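You operate a simulated robot arm through the tools that you are given. There is no shell and no other tool.

Carry out the task below with a simulated robot arm. There is one attempt and no reset: what you move stays moved.

TASK
Put the unit's jar lid on and draw the flush tray dry with the grey tube.
Fine: the tube lies in the flush tray and draws with the aspirator switch on; switch off again, tube back in its holder; nothing spilt. Where these are worked on the way, their far stop is far enough and under half their travel is too little: aspirator switch.

It is judged by the outcome, as a careful person would: the job done as asked, and still so three seconds after it is handed in. It fails if anything else is knocked over, pushed out of place, dropped, spilled or broken. A push-on lid holds only when it is set on centred and level and pressed home; a screw cap is set on level and turned clockwise until tight.

THE ROBOT
A 6-joint arm with a three-finger gripper, fixed in place. Base frame: the origin is on the floor under the middle of its stand, x ahead of it, y to its left, z up; the work surface is at about z = 720. Readings come in mm, degrees, newtons and seconds.
It reaches about 1213 mm from its shoulder. Its first joint turns from -166.0 to 166.0 degrees. Payload 4.89 kg.
Tool frame: the origin (TCP) lies between the finger pads and is the grasp point; the fingertips stand 30 mm ahead of it; z points along the fingers, y is the line along which they close. The gripper opens to 164 mm; its body begins 125 mm behind the TCP.
Orientation is that of the tool frame in the base frame, as a unit quaternion [w, x, y, z]. With the fingers straight down and closing along the base's y, the tool's x points along the base's -x, its y along +y and its z along -z.

THE INTERFACE
- The arm moves only by the tool send_rows. Its argument "plan" is one flat list of numbers, 6 for each row, row after row: the shift along the tool's x, y, z in m, then the turn, a rotation vector about the tool's x, y, z in degrees. In form: [x, y, z, ax, ay, az, x, y, z, ax, ay, az, ...]. A call has 1 to 20 rows; each row is the pose to reach, as a shift and turn from the pose commanded when the call began, along the tool's axes at that moment. "hand" is the closure in counts, from 0 (fully open) to 255 (shut), set as the call begins (left out, the last holds). A row lasts 0.2 s, in which the tool goes at most 50 mm and 8.6 degrees; a call with a longer step from one row to the next is refused whole, and so is a gripper value outside its range. Where a pose cannot be reached the arm comes as near as it can. A force on the tool above 90 N (or 10 N above the force at the start of the call, whichever is more), or a blocked arm, ends the call early, and 0.2 s more pass. Each finger travels about 108 mm/s and halts on what it meets, pressing with about 43 N; the grip force reading is that of the motor and also rises with nothing between the fingers. The clock runs only during rows and for 0.2 s after the last one: add rows that repeat a pose to give the fingers time. It gives the time, the measured TCP pose, the force on the tool (base axes), the opening and the grip force at its end, in the units of the frame above (readings bear some noise), with the torque about the TCP (base axes, N m) and any sound that the robot's microphone picked up.
- Cameras (640 x 400 px; columns grow to the right, rows downward): "scene" is fixed at [69, -503.3, 1490.8]; the picture's right is [0.68, -0.73, 0.00], its down [-0.40, -0.37, -0.84] and it looks along [0.61, 0.57, -0.55] (base axes); focal length 357 px, centre (320, 200). "wrist" rides on the gripper at [76, -2, -152] in the tool frame; the picture's right is [0.02, 1.00, 0.00], its down [-0.88, 0.02, -0.47] and it looks along [-0.47, 0.01, 0.88] (tool axes); focal length 247 px, centre (320, 200). There is no depth. A picture from a camera that has moved, and an enlarged one, comes with that camera's place and axes in the base frame and with its lens. The place of the scene camera against the robot may be out by one fixed shift of up to 25 mm in any direction.
- capture(camera): a new picture of that camera. The clock stands still meanwhile.
- move_column(by): moves the trunk up (or, below 0, down) by that many mm; the arm rides with it, the base frame stays. It gives what a move gives, with no picture.
- enlarge(camera, box): a new picture of the part [left, top, right, bottom] of that camera's present view, enlarged. The clock stands still meanwhile.
- job_done(): hands the job in; it is judged then, once.

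Nothing tells you positions but the pictures and the camera data. Unless the task says otherwise, let go and move clear before handing in.

The tools are called after "Call:" as a command line: name --argument value ..., lists and objects as JSON in quotes. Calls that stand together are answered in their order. send_rows: Moves the arm, as the interface text tells. Its arguments: {"type":"object","properties":{"plan":{"type":"array","items":{"type":"number"}},"hand":{"type":"number"}},"required":["plan"]} The other tools are called the same way: move_column (by) moves the trunk up or down; capture (camera) takes a picture; enlarge (camera, box) takes an enlarged picture of a part of a camera's view; job_done () hands the job in.

At the start:

```text
time: 0.0
tcp_pos: [551.0, 34.9, 1256.2]
tcp_rot: [0.0, 0.0, 1.0, 0.0]
contact_force: [0.2, 0.5, 0.1]
torque: [-0.01, -0.01, 0.02]
grip_width: 164.0
grasp_force: 0.0
trunk travel left (down, up): [-175.0, 215.0]
```

scene: 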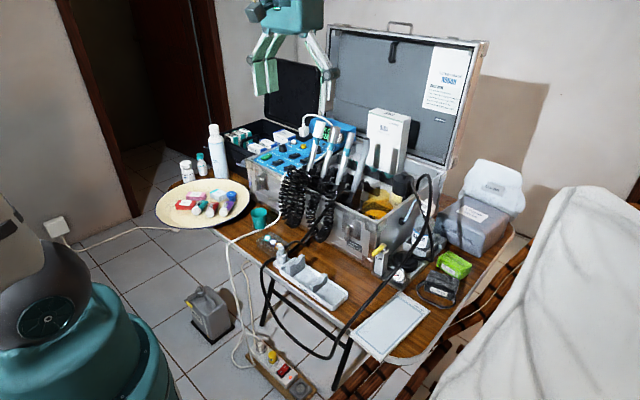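
wrist: 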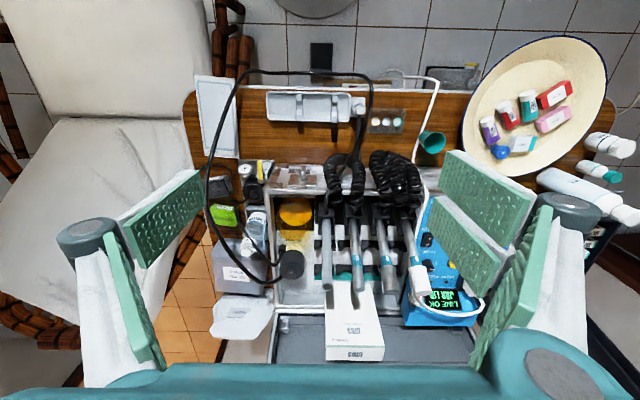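

I see a table with an opened case holding a dental-style unit, with handpieces, a tray and several small items. I'll look closer before moving anything.

Call:
enlarge --camera "scene" --box '[240, 100, 400, 200]'

Call:
enlarge --camera "scene" --box '[320, 170, 480, 270]'

Call:
enlarge --camera "scene" --box '[240, 220, 400, 320]'

Call:
enlarge --camera "wrist" --box '[180, 70, 340, 170]'

Call:
enlarge --camera "wrist" --box '[200, 160, 360, 260]'

Call:
enlarge --camera "wrist" --box '[300, 220, 500, 345]'

```text
4.00 times, centred on (320, 150) of scene
camera zoom: at [69.0, -503.3, 1490.8], right [0.68, -0.73, 0.0], down [-0.4, -0.37, -0.84], along [0.61, 0.57, -0.55], focal length 1427 px, centre (320, 400)
```

zoom: 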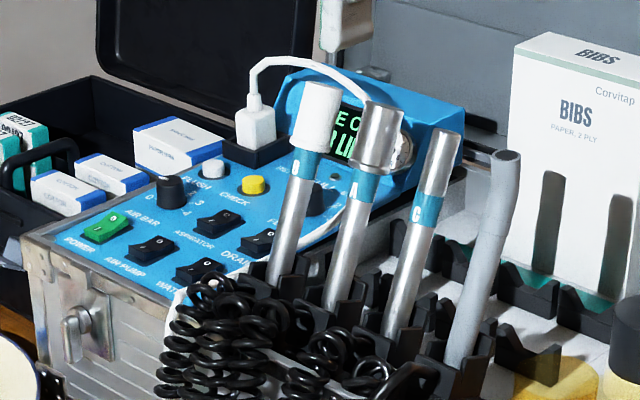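

```text
4.00 times, centred on (400, 220) of scene
camera zoom: at [69.0, -503.3, 1490.8], right [0.68, -0.73, 0.0], down [-0.4, -0.37, -0.84], along [0.61, 0.57, -0.55], focal length 1427 px, centre (0, 120)
```

zoom: 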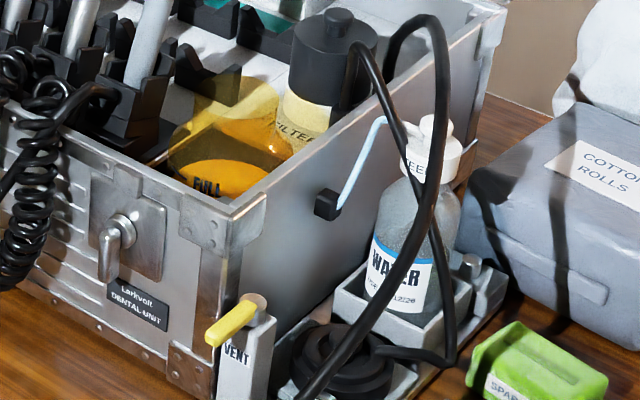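

```text
4.00 times, centred on (320, 270) of scene
camera zoom: at [69.0, -503.3, 1490.8], right [0.68, -0.73, 0.0], down [-0.4, -0.37, -0.84], along [0.61, 0.57, -0.55], focal length 1427 px, centre (320, -80)
```

zoom: 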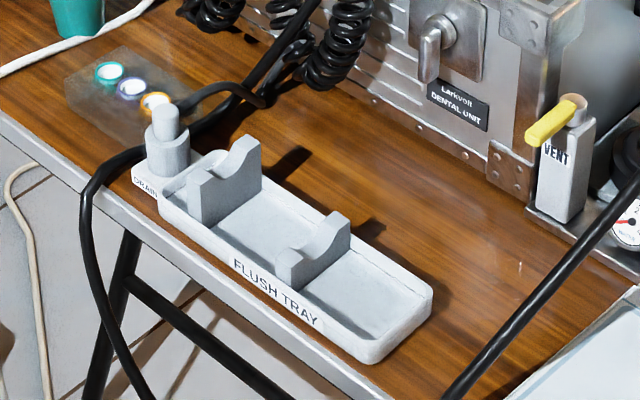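

```text
4.00 times, centred on (260, 120) of wrist
camera zoom: at [475.2, 32.9, 1410.5], right [-0.02, 1.0, 0.0], down [0.88, 0.02, 0.47], along [0.47, 0.01, -0.88], focal length 988 px, centre (560, 520)
```

zoom: 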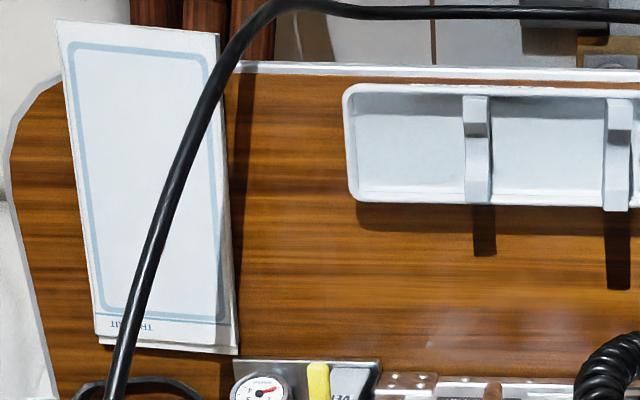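

```text
4.00 times, centred on (280, 210) of wrist
camera zoom: at [475.2, 32.9, 1410.5], right [-0.02, 1.0, 0.0], down [0.88, 0.02, 0.47], along [0.47, 0.01, -0.88], focal length 988 px, centre (480, 160)
```

zoom: 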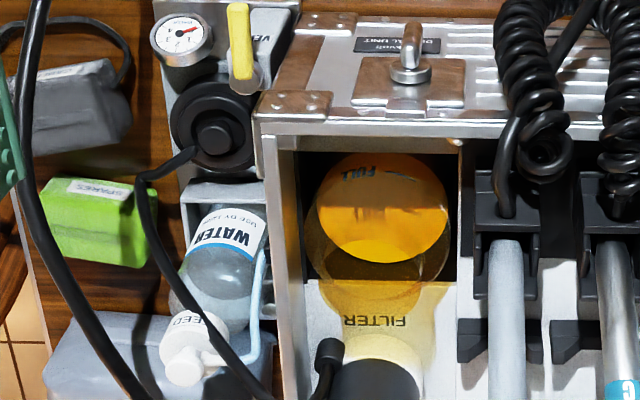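

```text
3.20 times, centred on (400, 282) of wrist
camera zoom: at [475.2, 32.9, 1410.5], right [-0.02, 1.0, 0.0], down [0.88, 0.02, 0.47], along [0.47, 0.01, -0.88], focal length 790 px, centre (64, -64)
```

zoom: 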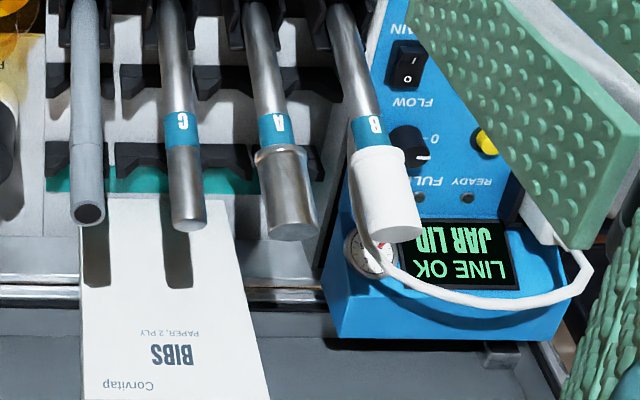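

The display reads "LINE OK / JAR LID", and there is an amber jar and a round black part with a hose beside the case. I'll move the hand so the wrist camera looks over the jar and side shelf.

Call:
send_rows --plan '[-0.03, -0.03, 0, 0, 0, 0, -0.06, -0.06, 0, 0, 0, 0, -0.09, -0.095, 0, 0, 0, 0]'

Call:
enlarge --camera "scene" --box '[360, 160, 456, 220]'

Call:
enlarge --camera "scene" --box '[370, 220, 466, 280]'

Call:
enlarge --camera "scene" --box '[250, 120, 346, 180]'

```text
time: 0.8
tcp_pos: [640.9, -59.8, 1259.1]
tcp_rot: [0.0, 0.0, 1.0, 0.0]
contact_force: [-1.0, 1.4, 0.7]
torque: [-0.1, -0.19, 0.0]
grip_width: 164.0
grasp_force: 0.1
trunk travel left (down, up): [-175.0, 215.0]
```

```text
6.67 times, centred on (408, 190) of scene
camera zoom: at [69.0, -503.3, 1490.8], right [0.68, -0.73, 0.0], down [-0.4, -0.37, -0.84], along [0.61, 0.57, -0.55], focal length 2378 px, centre (-267, 267)
```

zoom: 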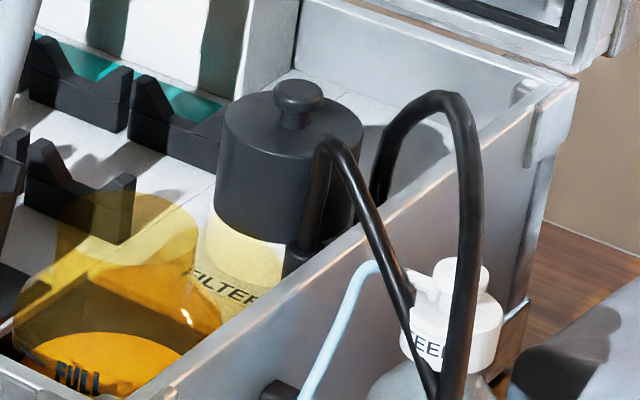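

```text
6.67 times, centred on (418, 250) of scene
camera zoom: at [69.0, -503.3, 1490.8], right [0.68, -0.73, 0.0], down [-0.4, -0.37, -0.84], along [0.61, 0.57, -0.55], focal length 2378 px, centre (-333, -133)
```

zoom: 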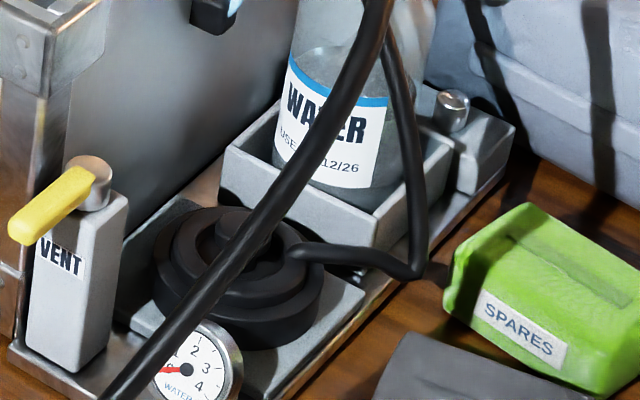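

```text
6.67 times, centred on (298, 150) of scene
camera zoom: at [69.0, -503.3, 1490.8], right [0.68, -0.73, 0.0], down [-0.4, -0.37, -0.84], along [0.61, 0.57, -0.55], focal length 2378 px, centre (467, 533)
```

zoom: 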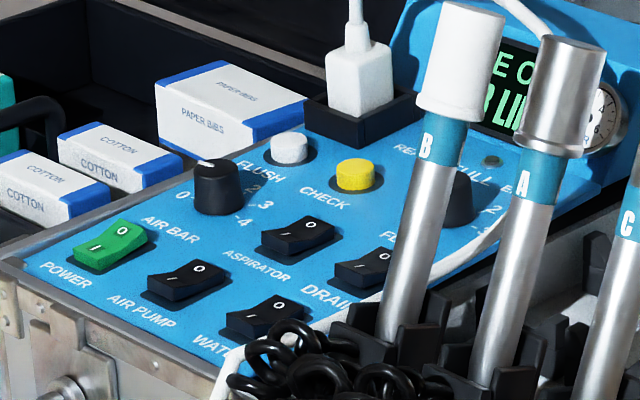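

The round black stepped part on the side shelf looks like the lid, with its hose looping over the case wall to the filter. I'll take the wrist view now.

Call:
capture --camera "wrist"

Call:
enlarge --camera "wrist" --box '[200, 120, 360, 220]'

Call:
enlarge --camera "wrist" --box '[300, 120, 460, 220]'

```text
taken
camera wrist: at [565.0, -60.7, 1412.4], right [-0.02, 1.0, 0.0], down [0.88, 0.02, 0.47], along [0.47, 0.01, -0.88], focal length 247 px, centre (320, 200)
```

wrist: 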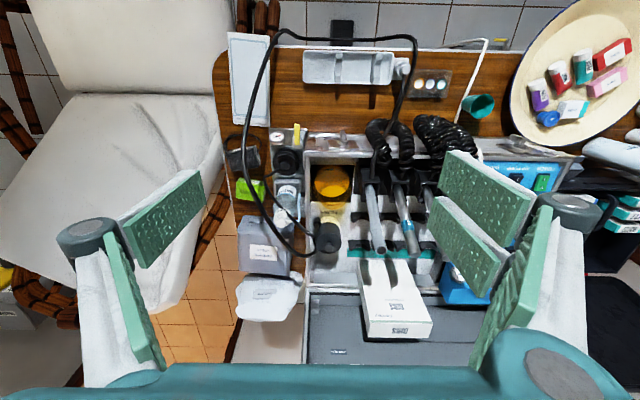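

```text
4.00 times, centred on (280, 170) of wrist
camera zoom: at [565.0, -60.7, 1412.4], right [-0.02, 1.0, 0.0], down [0.88, 0.02, 0.47], along [0.47, 0.01, -0.88], focal length 988 px, centre (480, 320)
```

zoom: 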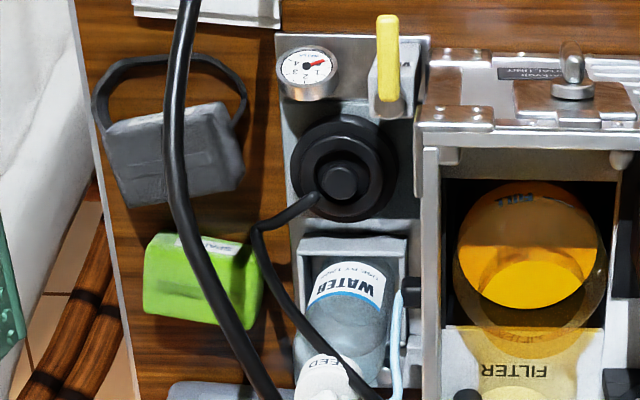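

```text
4.00 times, centred on (380, 170) of wrist
camera zoom: at [565.0, -60.7, 1412.4], right [-0.02, 1.0, 0.0], down [0.88, 0.02, 0.47], along [0.47, 0.01, -0.88], focal length 988 px, centre (80, 320)
```

zoom: 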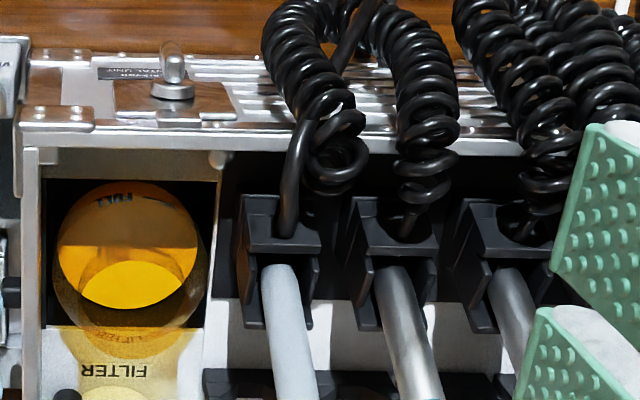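

The large hose appears to join the grey tube and the filter, and a smaller one joins the lid and the filter. I'll go a bit lower for a closer look at the jar, lid and tube holder.

Call:
send_rows --plan '[-0.02, 0, 0.04, 0, 0, 0, -0.04, 0, 0.08, 0, 0, 0, -0.06, 0, 0.11, 0, 0, 0, -0.06, 0, 0.11, 0, 0, 0]'

Call:
capture --camera "wrist"

Call:
enlarge --camera "wrist" --box '[220, 100, 380, 200]'

Call:
enlarge --camera "wrist" --box '[320, 100, 480, 200]'

Call:
enlarge --camera "wrist" --box '[320, 180, 480, 280]'

```text
time: 1.8
tcp_pos: [704.3, -61.5, 1147.9]
tcp_rot: [0.0, 0.001, 1.0, 0.0]
contact_force: [0.7, -0.6, -0.3]
torque: [0.02, 0.2, 0.0]
grip_width: 163.8
grasp_force: 0.0
trunk travel left (down, up): [-175.0, 215.0]
```

```text
taken
camera wrist: at [628.0, -62.5, 1301.7], right [-0.02, 1.0, 0.0], down [0.88, 0.02, 0.47], along [0.47, 0.01, -0.88], focal length 247 px, centre (320, 200)
```

wrist: 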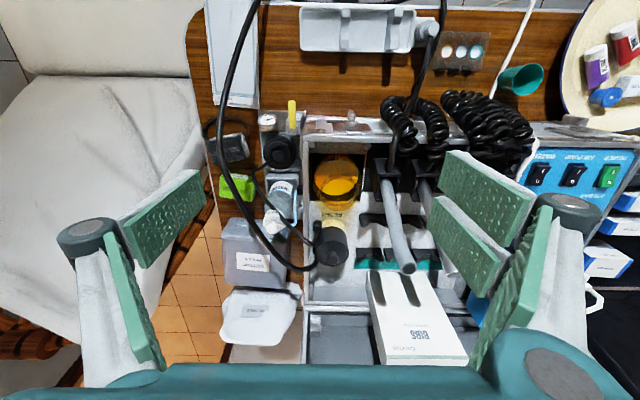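

```text
4.00 times, centred on (300, 150) of wrist
camera zoom: at [628.0, -62.5, 1301.7], right [-0.02, 1.0, 0.0], down [0.88, 0.02, 0.47], along [0.47, 0.01, -0.88], focal length 988 px, centre (400, 400)
```

zoom: 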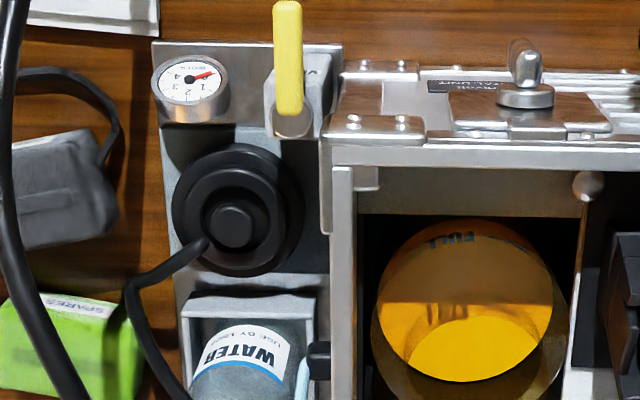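

```text
4.00 times, centred on (400, 150) of wrist
camera zoom: at [628.0, -62.5, 1301.7], right [-0.02, 1.0, 0.0], down [0.88, 0.02, 0.47], along [0.47, 0.01, -0.88], focal length 988 px, centre (0, 400)
```

zoom: 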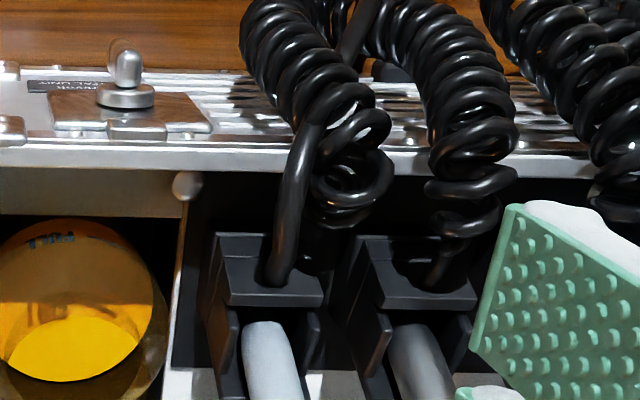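

```text
4.00 times, centred on (400, 230) of wrist
camera zoom: at [628.0, -62.5, 1301.7], right [-0.02, 1.0, 0.0], down [0.88, 0.02, 0.47], along [0.47, 0.01, -0.88], focal length 988 px, centre (0, 80)
```

zoom: 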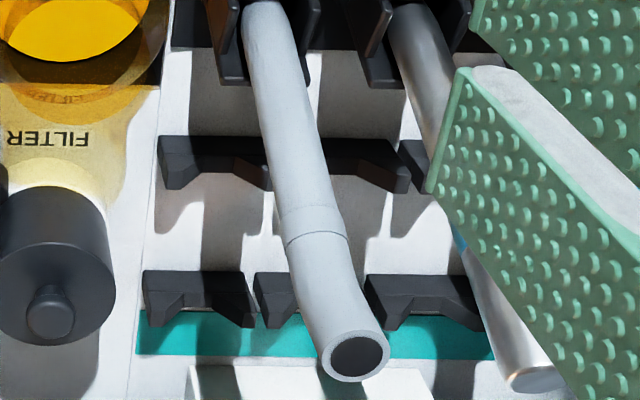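

Rough positions so far: lid at about (796, -149, 770), jar mouth near (782, -30, 895), and grey tube running from (810, 64, 882) to (858, 57, 1062). I'll half-close the hand in free air to learn how the fingers sit and to clear the view.

Call:
send_rows --plan '[0, 0, 0, 0, 0, 0, 0, 0, 0, 0, 0, 0, 0, 0, 0, 0, 0, 0, 0, 0, 0, 0, 0, 0, 0, 0, 0, 0, 0, 0]' --hand 200

Call:
capture --camera "wrist"

Call:
enlarge --camera "scene" --box '[280, 20, 440, 120]'

```text
time: 3.0
tcp_pos: [702.9, -61.7, 1148.9]
tcp_rot: [0.0, 0.0, 1.0, 0.001]
contact_force: [0.2, -0.4, -0.1]
torque: [-0.03, -0.04, 0.04]
grip_width: 35.5
grasp_force: 0.1
trunk travel left (down, up): [-175.0, 215.0]
```

```text
taken
camera wrist: at [626.9, -62.5, 1302.3], right [-0.02, 1.0, 0.0], down [0.88, 0.02, 0.47], along [0.47, 0.01, -0.88], focal length 247 px, centre (320, 200)
```

wrist: 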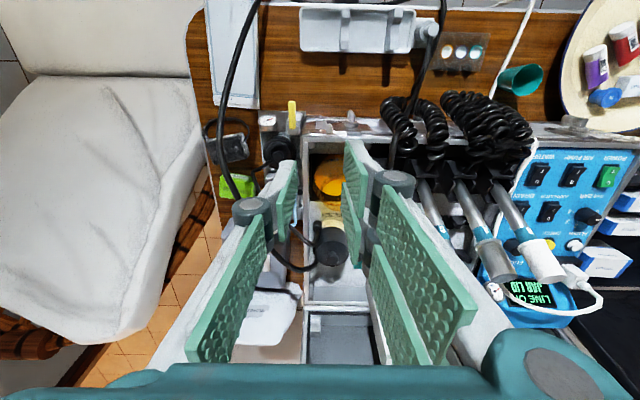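

```text
4.00 times, centred on (360, 70) of scene
camera zoom: at [69.0, -503.3, 1490.8], right [0.68, -0.73, 0.0], down [-0.4, -0.37, -0.84], along [0.61, 0.57, -0.55], focal length 1427 px, centre (160, 720)
```

zoom: 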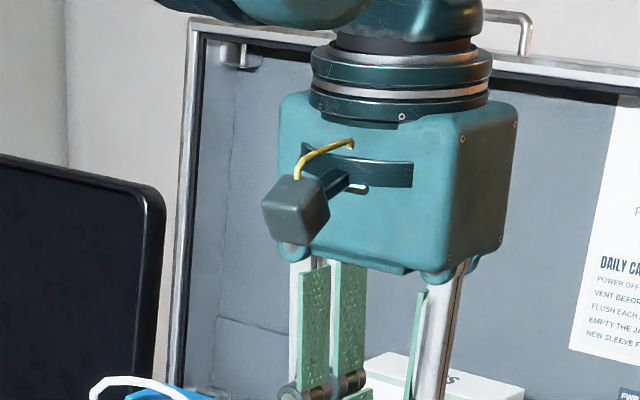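

There is a "DAILY CARE" notice on the case lid, so I'll read it, and look at the arrangement with the hand narrowed.

Call:
enlarge --camera "scene" --box '[416, 40, 480, 120]'

Call:
enlarge --camera "wrist" --box '[480, 140, 640, 240]'

Call:
enlarge --camera "wrist" --box '[280, 0, 440, 100]'

Call:
enlarge --camera "wrist" --box '[460, 220, 620, 320]'

```text
5.00 times, centred on (448, 80) of scene
camera zoom: at [69.0, -503.3, 1490.8], right [0.68, -0.73, 0.0], down [-0.4, -0.37, -0.84], along [0.61, 0.57, -0.55], focal length 1783 px, centre (-320, 800)
```

zoom: 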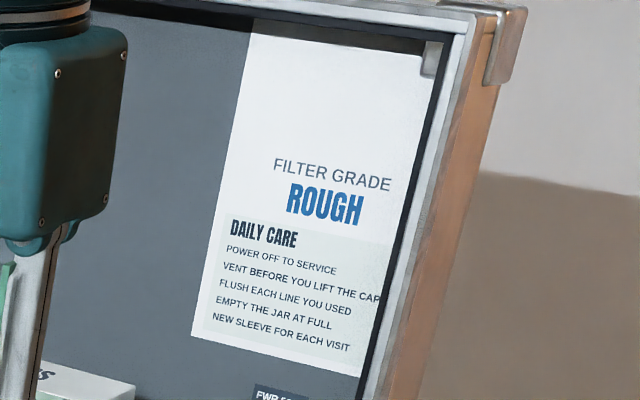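

```text
4.00 times, centred on (560, 190) of wrist
camera zoom: at [626.9, -62.5, 1302.3], right [-0.02, 1.0, 0.0], down [0.88, 0.02, 0.47], along [0.47, 0.01, -0.88], focal length 988 px, centre (-640, 240)
```

zoom: 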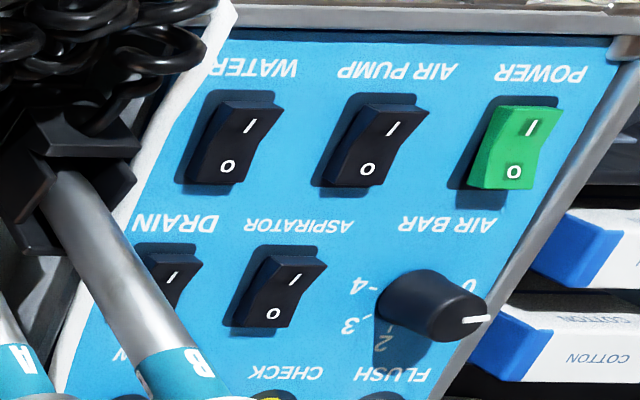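

```text
4.00 times, centred on (360, 50) of wrist
camera zoom: at [626.9, -62.5, 1302.3], right [-0.02, 1.0, 0.0], down [0.88, 0.02, 0.47], along [0.47, 0.01, -0.88], focal length 988 px, centre (160, 800)
```

zoom: 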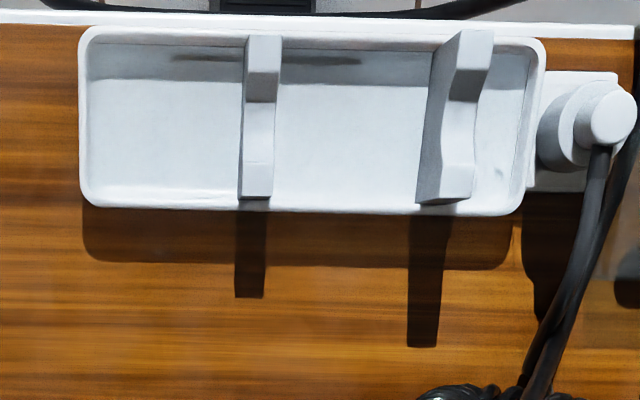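

```text
4.00 times, centred on (540, 270) of wrist
camera zoom: at [626.9, -62.5, 1302.3], right [-0.02, 1.0, 0.0], down [0.88, 0.02, 0.47], along [0.47, 0.01, -0.88], focal length 988 px, centre (-560, -80)
```

zoom: 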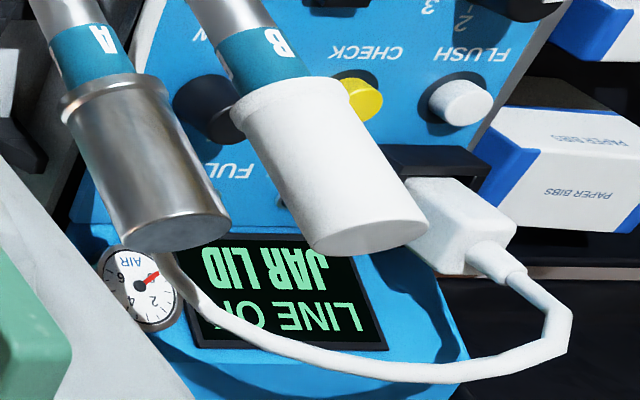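

Aspirator is the left rocker in the second row of switches, with "I" toward the robot. Next I'll look at the lid from closer.

Call:
send_rows --plan '[0, -0.03, 0.03, 0, 0, 0, 0, -0.06, 0.06, 0, 0, 0, 0, -0.088, 0.1, 0, 0, 0, 0, -0.088, 0.1, 0, 0, 0]'

Call:
capture --camera "wrist"

Call:
enlarge --camera "wrist" --box '[240, 60, 400, 160]'

Call:
enlarge --camera "scene" --box '[360, 160, 456, 220]'

```text
time: 4.0
tcp_pos: [701.7, -150.8, 1046.3]
tcp_rot: [0.0, 0.0, 1.0, -0.001]
contact_force: [0.9, -0.1, 0.0]
torque: [0.05, 0.1, 0.04]
grip_width: 35.3
grasp_force: 0.1
trunk travel left (down, up): [-175.0, 215.0]
```

```text
taken
camera wrist: at [626.1, -151.9, 1200.3], right [-0.02, 1.0, 0.0], down [0.88, 0.02, 0.47], along [0.47, 0.01, -0.88], focal length 247 px, centre (320, 200)
```

wrist: 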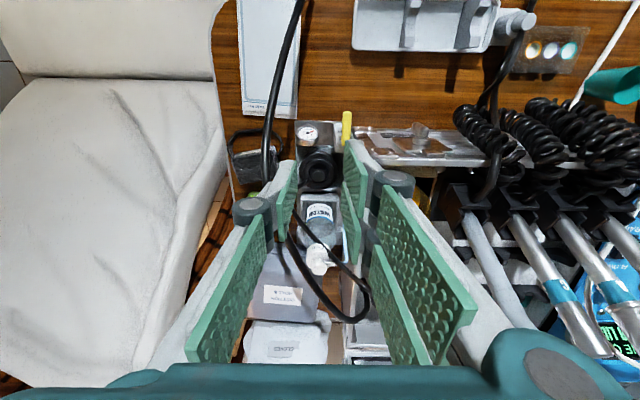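

```text
4.00 times, centred on (320, 110) of wrist
camera zoom: at [626.1, -151.9, 1200.3], right [-0.02, 1.0, 0.0], down [0.88, 0.02, 0.47], along [0.47, 0.01, -0.88], focal length 988 px, centre (320, 560)
```

zoom: 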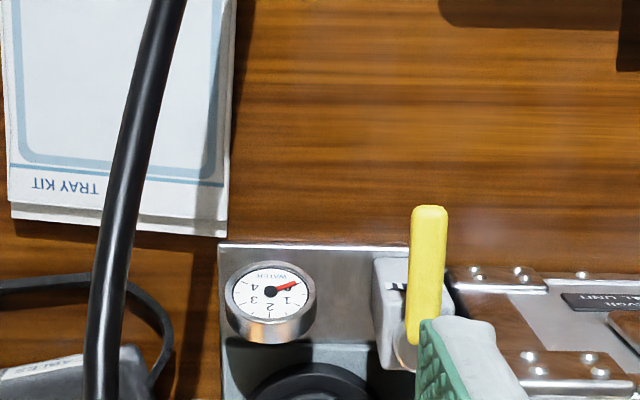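

```text
6.67 times, centred on (408, 190) of scene
camera zoom: at [69.0, -503.3, 1490.8], right [0.68, -0.73, 0.0], down [-0.4, -0.37, -0.84], along [0.61, 0.57, -0.55], focal length 2378 px, centre (-267, 267)
```

zoom: 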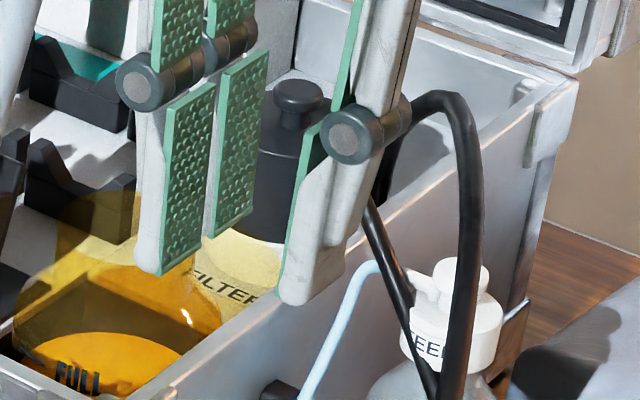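

I'll zoom in on the lid from this position.

Call:
enlarge --camera "wrist" --box '[280, 130, 360, 180]'

Call:
enlarge --camera "wrist" --box '[260, 180, 400, 330]'

```text
8.00 times, centred on (320, 155) of wrist
camera zoom: at [626.1, -151.9, 1200.3], right [-0.02, 1.0, 0.0], down [0.88, 0.02, 0.47], along [0.47, 0.01, -0.88], focal length 1976 px, centre (320, 560)
```

zoom: 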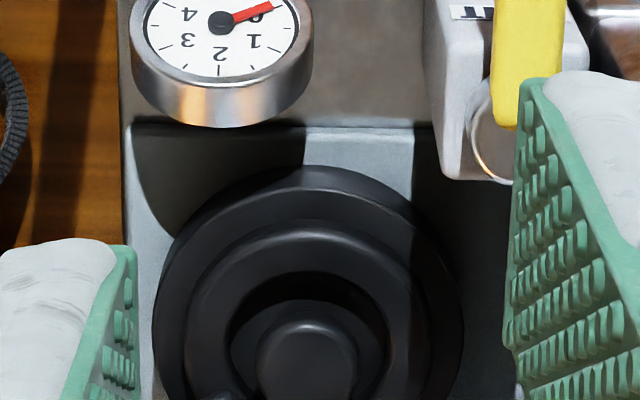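

```text
2.67 times, centred on (330, 255) of wrist
camera zoom: at [626.1, -151.9, 1200.3], right [-0.02, 1.0, 0.0], down [0.88, 0.02, 0.47], along [0.47, 0.01, -0.88], focal length 659 px, centre (293, 53)
```

zoom: 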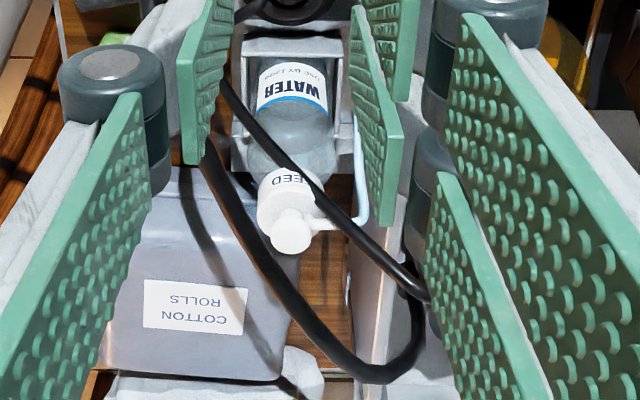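

I'll enlarge the lid and tray as far as possible from the scene camera.

Call:
enlarge --camera "scene" --box '[388, 246, 428, 271]'

Call:
enlarge --camera "scene" --box '[270, 235, 350, 285]'

Call:
enlarge --camera "scene" --box '[290, 265, 354, 315]'

Call:
enlarge --camera "scene" --box '[330, 180, 394, 220]'

```text
16.00 times, centred on (408, 258) of scene
camera zoom: at [69.0, -503.3, 1490.8], right [0.68, -0.73, 0.0], down [-0.4, -0.37, -0.84], along [0.61, 0.57, -0.55], focal length 5706 px, centre (-1088, -736)
```

zoom: 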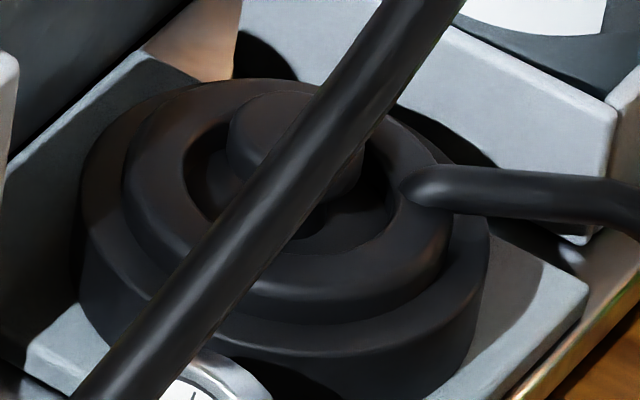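

```text
8.00 times, centred on (310, 260) of scene
camera zoom: at [69.0, -503.3, 1490.8], right [0.68, -0.73, 0.0], down [-0.4, -0.37, -0.84], along [0.61, 0.57, -0.55], focal length 2853 px, centre (400, -280)
```

zoom: 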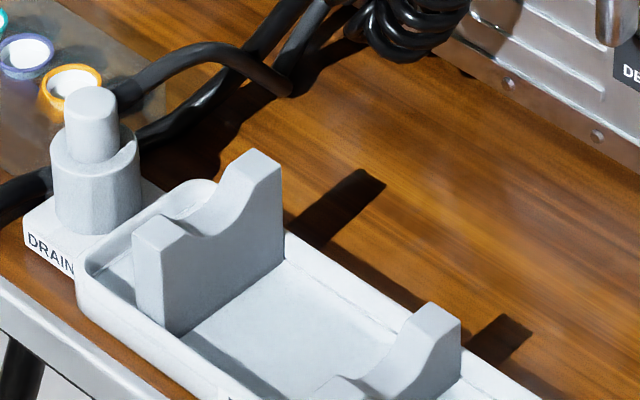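

```text
8.00 times, centred on (322, 290) of scene
camera zoom: at [69.0, -503.3, 1490.8], right [0.68, -0.73, 0.0], down [-0.4, -0.37, -0.84], along [0.61, 0.57, -0.55], focal length 2853 px, centre (304, -520)
```

zoom: 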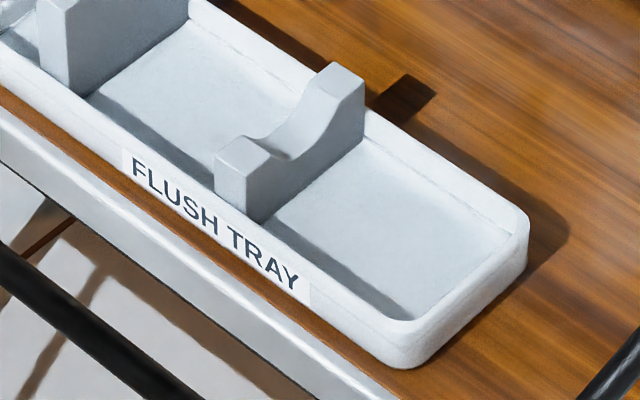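

```text
10.00 times, centred on (362, 200) of scene
camera zoom: at [69.0, -503.3, 1490.8], right [0.68, -0.73, 0.0], down [-0.4, -0.37, -0.84], along [0.61, 0.57, -0.55], focal length 3566 px, centre (-100, 200)
```

zoom: 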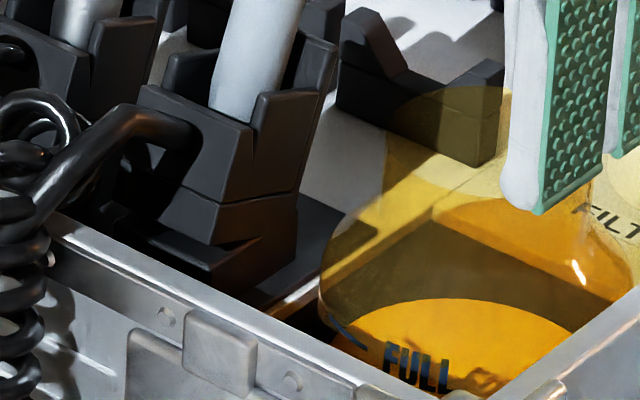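

The lid sits right way up with its knob top near (799, -151, 781), and its hose leaves it toward +x/-y. The tray has a tall and a low cradle, so the tube's mouth should dip at the -y end. I'll now get a near view of the jar mouth.

Call:
send_rows --plan '[0, 0, -0.044, 0, 0, 0, -0.03, 0.03, -0.044, 0, 0, 0, -0.06, 0.06, -0.044, 0, 0, 0, -0.088, 0.081, -0.044, 0, 0, 0, -0.088, 0.081, -0.044, 0, 0, 0]'

Call:
capture --camera "wrist"

Call:
enlarge --camera "wrist" --box '[290, 60, 418, 140]'

Call:
enlarge --camera "wrist" --box '[380, 40, 508, 120]'

```text
time: 5.2
tcp_pos: [788.0, -68.8, 1091.5]
tcp_rot: [0.0, 0.0, 1.0, 0.0]
contact_force: [0.1, -0.4, -0.6]
torque: [-0.05, 0.1, 0.0]
grip_width: 35.4
grasp_force: 0.0
trunk travel left (down, up): [-175.0, 215.0]
```

```text
taken
camera wrist: at [712.3, -68.7, 1245.1], right [-0.02, 1.0, 0.0], down [0.88, 0.02, 0.47], along [0.47, 0.01, -0.88], focal length 247 px, centre (320, 200)
```

wrist: 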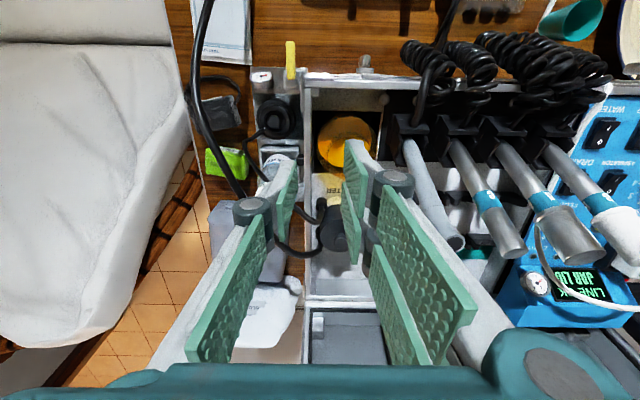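

```text
5.00 times, centred on (354, 100) of wrist
camera zoom: at [712.3, -68.7, 1245.1], right [-0.02, 1.0, 0.0], down [0.88, 0.02, 0.47], along [0.47, 0.01, -0.88], focal length 1235 px, centre (150, 700)
```

zoom: 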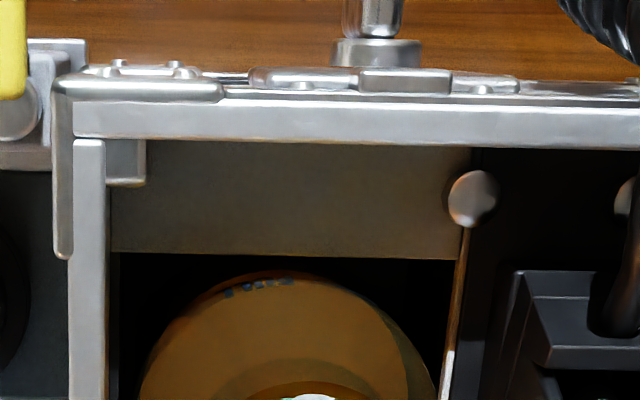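

```text
5.00 times, centred on (444, 80) of wrist
camera zoom: at [712.3, -68.7, 1245.1], right [-0.02, 1.0, 0.0], down [0.88, 0.02, 0.47], along [0.47, 0.01, -0.88], focal length 1235 px, centre (-300, 800)
```

zoom: 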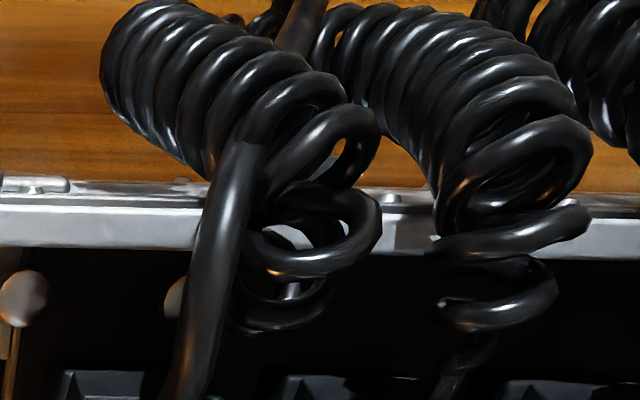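

I'll zoom on the jar itself.

Call:
enlarge --camera "wrist" --box '[290, 105, 402, 175]'

Call:
enlarge --camera "wrist" --box '[380, 110, 508, 190]'

Call:
enlarge --camera "wrist" --box '[400, 180, 528, 260]'

Call:
enlarge --camera "wrist" --box '[540, 110, 640, 190]'

```text
5.71 times, centred on (346, 140) of wrist
camera zoom: at [712.3, -68.7, 1245.1], right [-0.02, 1.0, 0.0], down [0.88, 0.02, 0.47], along [0.47, 0.01, -0.88], focal length 1411 px, centre (171, 543)
```

zoom: 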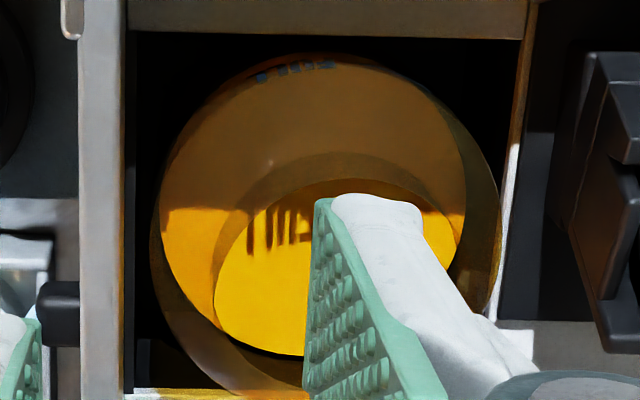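

```text
5.00 times, centred on (444, 150) of wrist
camera zoom: at [712.3, -68.7, 1245.1], right [-0.02, 1.0, 0.0], down [0.88, 0.02, 0.47], along [0.47, 0.01, -0.88], focal length 1235 px, centre (-300, 450)
```

zoom: 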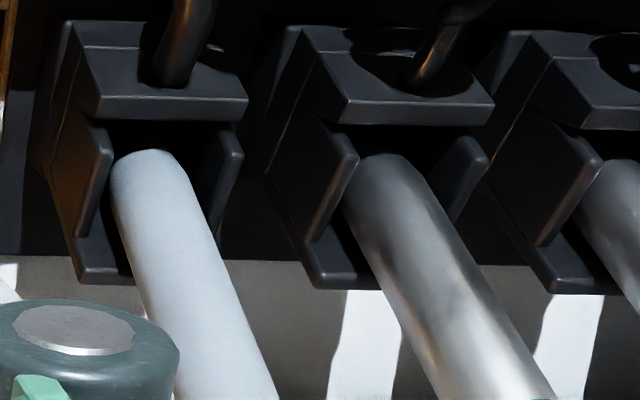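

```text
5.00 times, centred on (464, 220) of wrist
camera zoom: at [712.3, -68.7, 1245.1], right [-0.02, 1.0, 0.0], down [0.88, 0.02, 0.47], along [0.47, 0.01, -0.88], focal length 1235 px, centre (-400, 100)
```

zoom: 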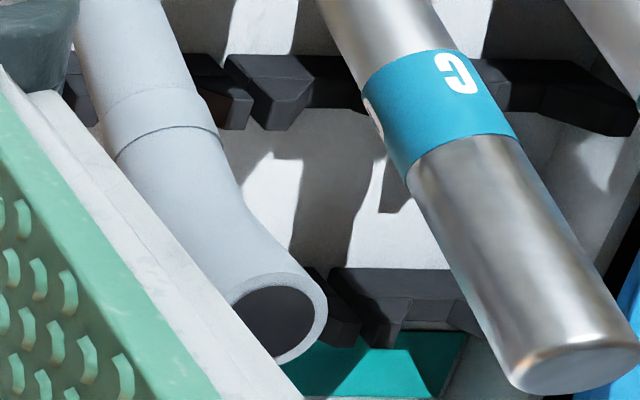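

```text
5.00 times, centred on (590, 150) of wrist
camera zoom: at [712.3, -68.7, 1245.1], right [-0.02, 1.0, 0.0], down [0.88, 0.02, 0.47], along [0.47, 0.01, -0.88], focal length 1235 px, centre (-1030, 450)
```

zoom: 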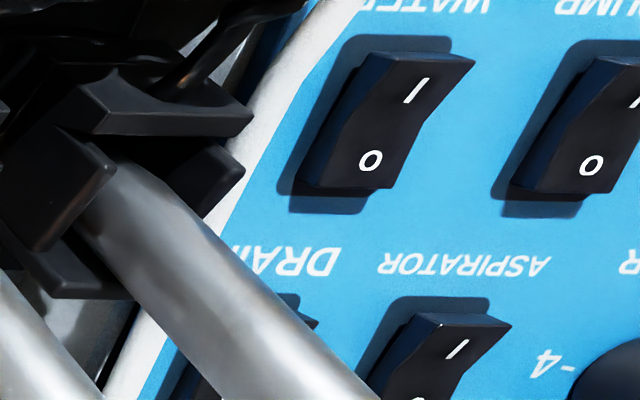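

The jar's mouth height is still ambiguous, because its neck and body overlap in the top view. I'll back off in front of the case with the hand open, for a shallower and unobstructed look.

Call:
send_rows --plan '[0.04, 0, 0, 0, 0, 0, 0.08, 0.01, 0, 0, 0, 0, 0.115, 0.02, 0.02, 0, 0, 0, 0.148, 0.03, 0.05, 0, 0, 0, 0.148, 0.039, 0.081, 0, 0, 0, 0.148, 0.039, 0.081, 0, 0, 0]' --hand 0

Call:
capture --camera "wrist"

Call:
enlarge --camera "wrist" --box '[240, 230, 368, 310]'

Call:
enlarge --camera "wrist" --box '[340, 200, 468, 280]'

Call:
enlarge --camera "scene" --box '[340, 170, 420, 220]'

```text
time: 6.6
tcp_pos: [640.7, -28.9, 1008.7]
tcp_rot: [0.0, 0.0, 1.0, 0.0]
contact_force: [-0.1, 0.7, 0.0]
torque: [0.04, 0.0, -0.01]
grip_width: 164.0
grasp_force: 0.1
trunk travel left (down, up): [-175.0, 215.0]
```

```text
taken
camera wrist: at [563.5, -30.8, 1162.3], right [-0.02, 1.0, 0.0], down [0.88, 0.02, 0.47], along [0.47, 0.01, -0.88], focal length 247 px, centre (320, 200)
```

wrist: 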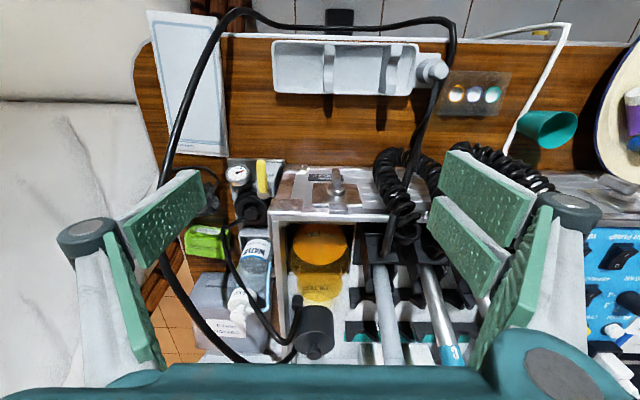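

```text
5.00 times, centred on (304, 270) of wrist
camera zoom: at [563.5, -30.8, 1162.3], right [-0.02, 1.0, 0.0], down [0.88, 0.02, 0.47], along [0.47, 0.01, -0.88], focal length 1235 px, centre (400, -150)
```

zoom: 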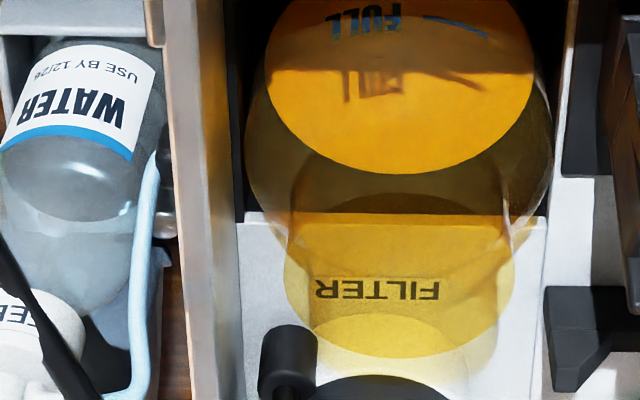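

```text
5.00 times, centred on (404, 240) of wrist
camera zoom: at [563.5, -30.8, 1162.3], right [-0.02, 1.0, 0.0], down [0.88, 0.02, 0.47], along [0.47, 0.01, -0.88], focal length 1235 px, centre (-100, 0)
```

zoom: 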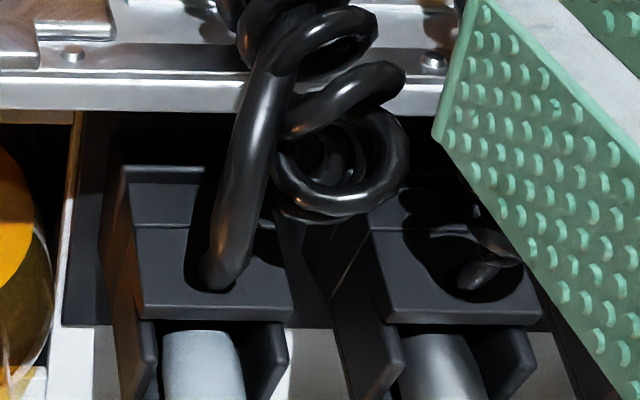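

```text
8.00 times, centred on (380, 195) of scene
camera zoom: at [69.0, -503.3, 1490.8], right [0.68, -0.73, 0.0], down [-0.4, -0.37, -0.84], along [0.61, 0.57, -0.55], focal length 2853 px, centre (-160, 240)
```

zoom: 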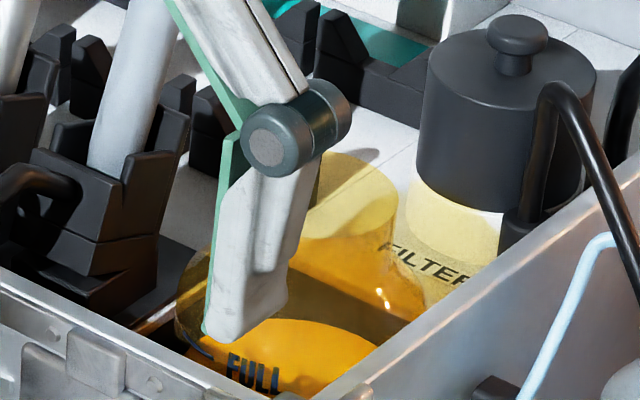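

The jar's mouth is a neck about 60 mm across, centred near (812, -26) with its rim at z≈925, which is above the case wall at z≈911. I'll move over the lid with the hand yawed 60° so the fingers close clear of its hose, keeping a moderate opening.

Call:
send_rows --plan '[0, 0, -0.04, 0, 0, 8, -0.02, -0.015, -0.051, 0, 0, 16, -0.05, -0.04, -0.051, 0, 0, 24, -0.08, -0.062, -0.051, 0, 0, 32, -0.11, -0.085, -0.051, 0, 0, 40, -0.135, -0.105, -0.051, 0, 0, 48, -0.1583, -0.1221, -0.051, 0, 0, 56, -0.1583, -0.1221, -0.051, 0, 0, 60, -0.1583, -0.1221, -0.051, 0, 0, 60]' --hand 162

Call:
capture --camera "wrist"

Call:
capture --camera "scene"

```text
time: 8.6
tcp_pos: [800.1, -150.0, 1060.9]
tcp_rot: [0.0, 0.501, 0.865, 0.0]
contact_force: [-0.7, 0.1, 0.1]
torque: [0.02, 0.06, 0.02]
grip_width: 59.7
grasp_force: 0.1
trunk travel left (down, up): [-175.0, 215.0]
```

```text
taken
camera wrist: at [761.5, -84.3, 1213.7], right [0.86, 0.52, 0.0], down [0.46, -0.75, 0.47], along [0.24, -0.4, -0.88], focal length 247 px, centre (320, 200)
```

wrist: 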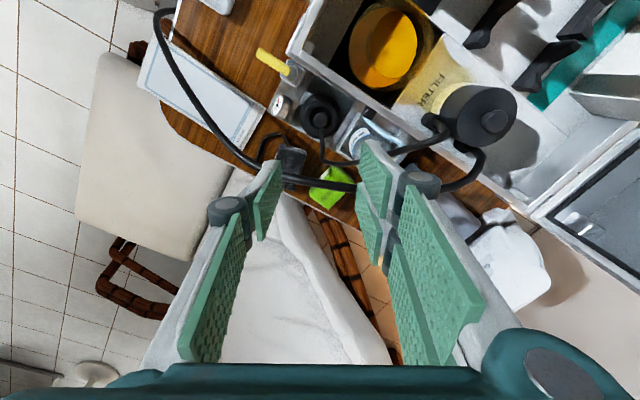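

```text
taken
```

scene: 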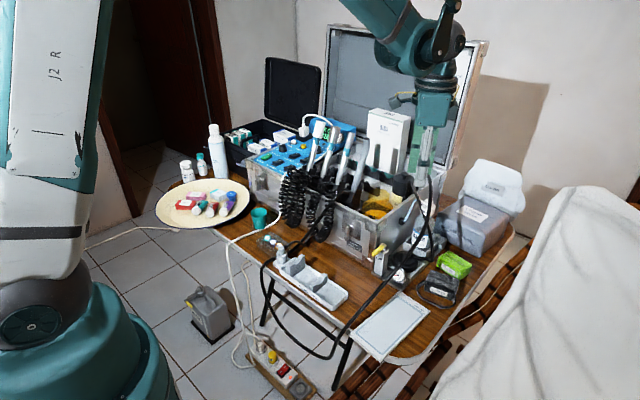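

This view shows the lid, jar and both hoses clearly, so I'll zoom in on them.

Call:
enlarge --camera "wrist" --box '[270, 80, 366, 140]'

Call:
enlarge --camera "wrist" --box '[330, 0, 458, 80]'

Call:
enlarge --camera "wrist" --box '[380, 60, 540, 160]'

```text
6.67 times, centred on (318, 110) of wrist
camera zoom: at [761.5, -84.3, 1213.7], right [0.86, 0.52, 0.0], down [0.46, -0.75, 0.47], along [0.24, -0.4, -0.88], focal length 1646 px, centre (333, 800)
```

zoom: 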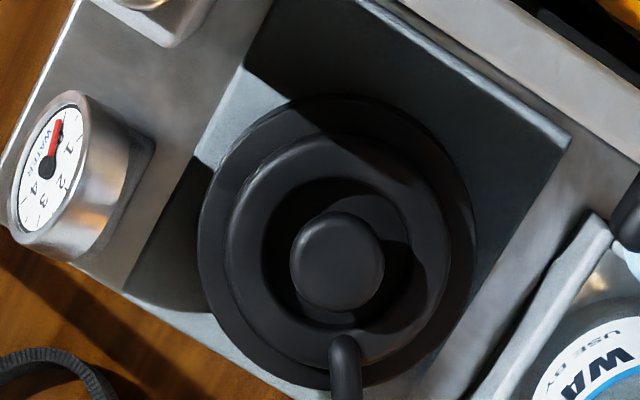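

```text
5.00 times, centred on (394, 40) of wrist
camera zoom: at [761.5, -84.3, 1213.7], right [0.86, 0.52, 0.0], down [0.46, -0.75, 0.47], along [0.24, -0.4, -0.88], focal length 1235 px, centre (-50, 1000)
```

zoom: 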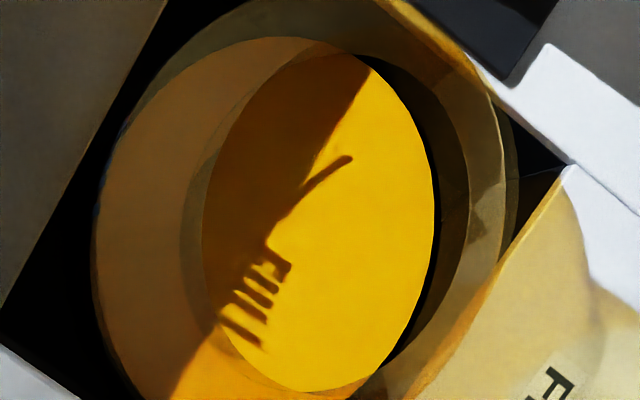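

```text
4.00 times, centred on (460, 110) of wrist
camera zoom: at [761.5, -84.3, 1213.7], right [0.86, 0.52, 0.0], down [0.46, -0.75, 0.47], along [0.24, -0.4, -0.88], focal length 988 px, centre (-240, 560)
```

zoom: 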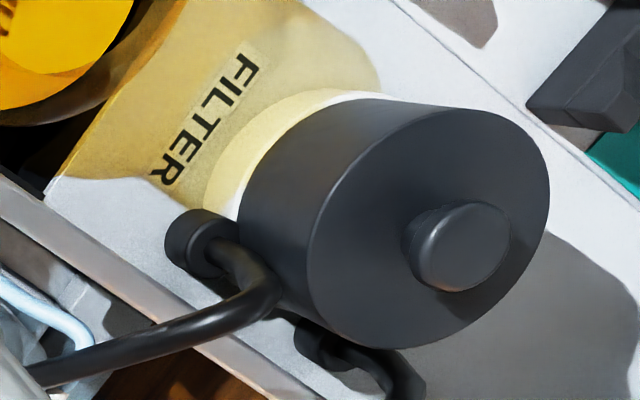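

The knob centre comes out at (800, -150) with its port exactly perpendicular to my closing line. I'll descend partway and check.

Call:
send_rows --plan '[0, 0, 0.03, 0, 0, 0, 0, 0, 0.06, 0, 0, 0, 0, 0, 0.09, 0, 0, 0, 0, 0, 0.12, 0, 0, 0, 0, 0, 0.15, 0, 0, 0, 0, 0, 0.18, 0, 0, 0, 0, 0, 0.2, 0, 0, 0, 0, 0, 0.2, 0, 0, 0]'

Call:
capture --camera "wrist"

Call:
enlarge --camera "scene" --box '[360, 170, 488, 280]'

```text
time: 10.4
tcp_pos: [799.7, -152.1, 862.0]
tcp_rot: [0.0, 0.5, 0.866, 0.0]
contact_force: [-0.7, 0.3, -0.7]
torque: [0.02, 0.03, 0.01]
grip_width: 59.6
grasp_force: 0.1
trunk travel left (down, up): [-175.0, 215.0]
```

```text
taken
camera wrist: at [760.7, -86.5, 1015.3], right [0.86, 0.52, 0.0], down [0.46, -0.75, 0.47], along [0.25, -0.4, -0.88], focal length 247 px, centre (320, 200)
```

wrist: 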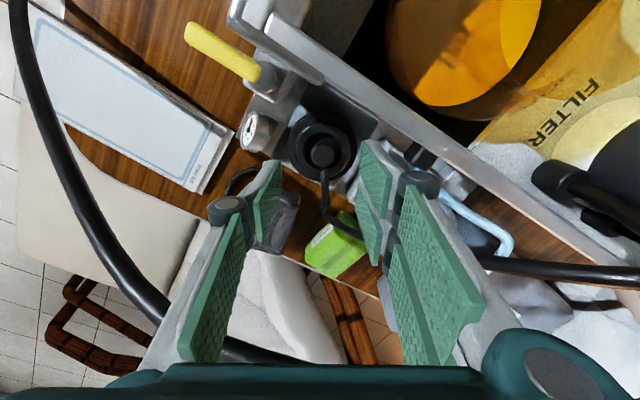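

```text
3.64 times, centred on (424, 225) of scene
camera zoom: at [69.0, -503.3, 1490.8], right [0.68, -0.73, 0.0], down [-0.4, -0.37, -0.84], along [0.61, 0.57, -0.55], focal length 1297 px, centre (-58, 109)
```

zoom: 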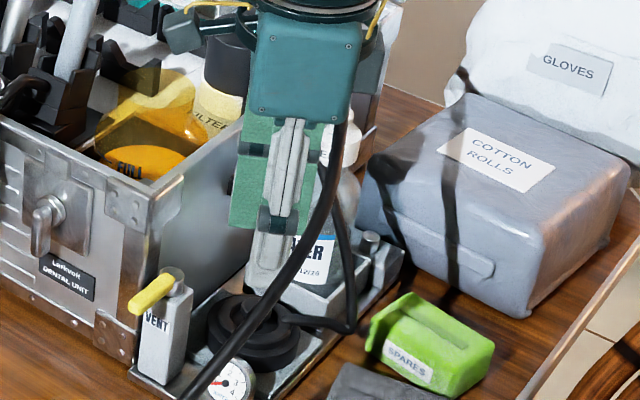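

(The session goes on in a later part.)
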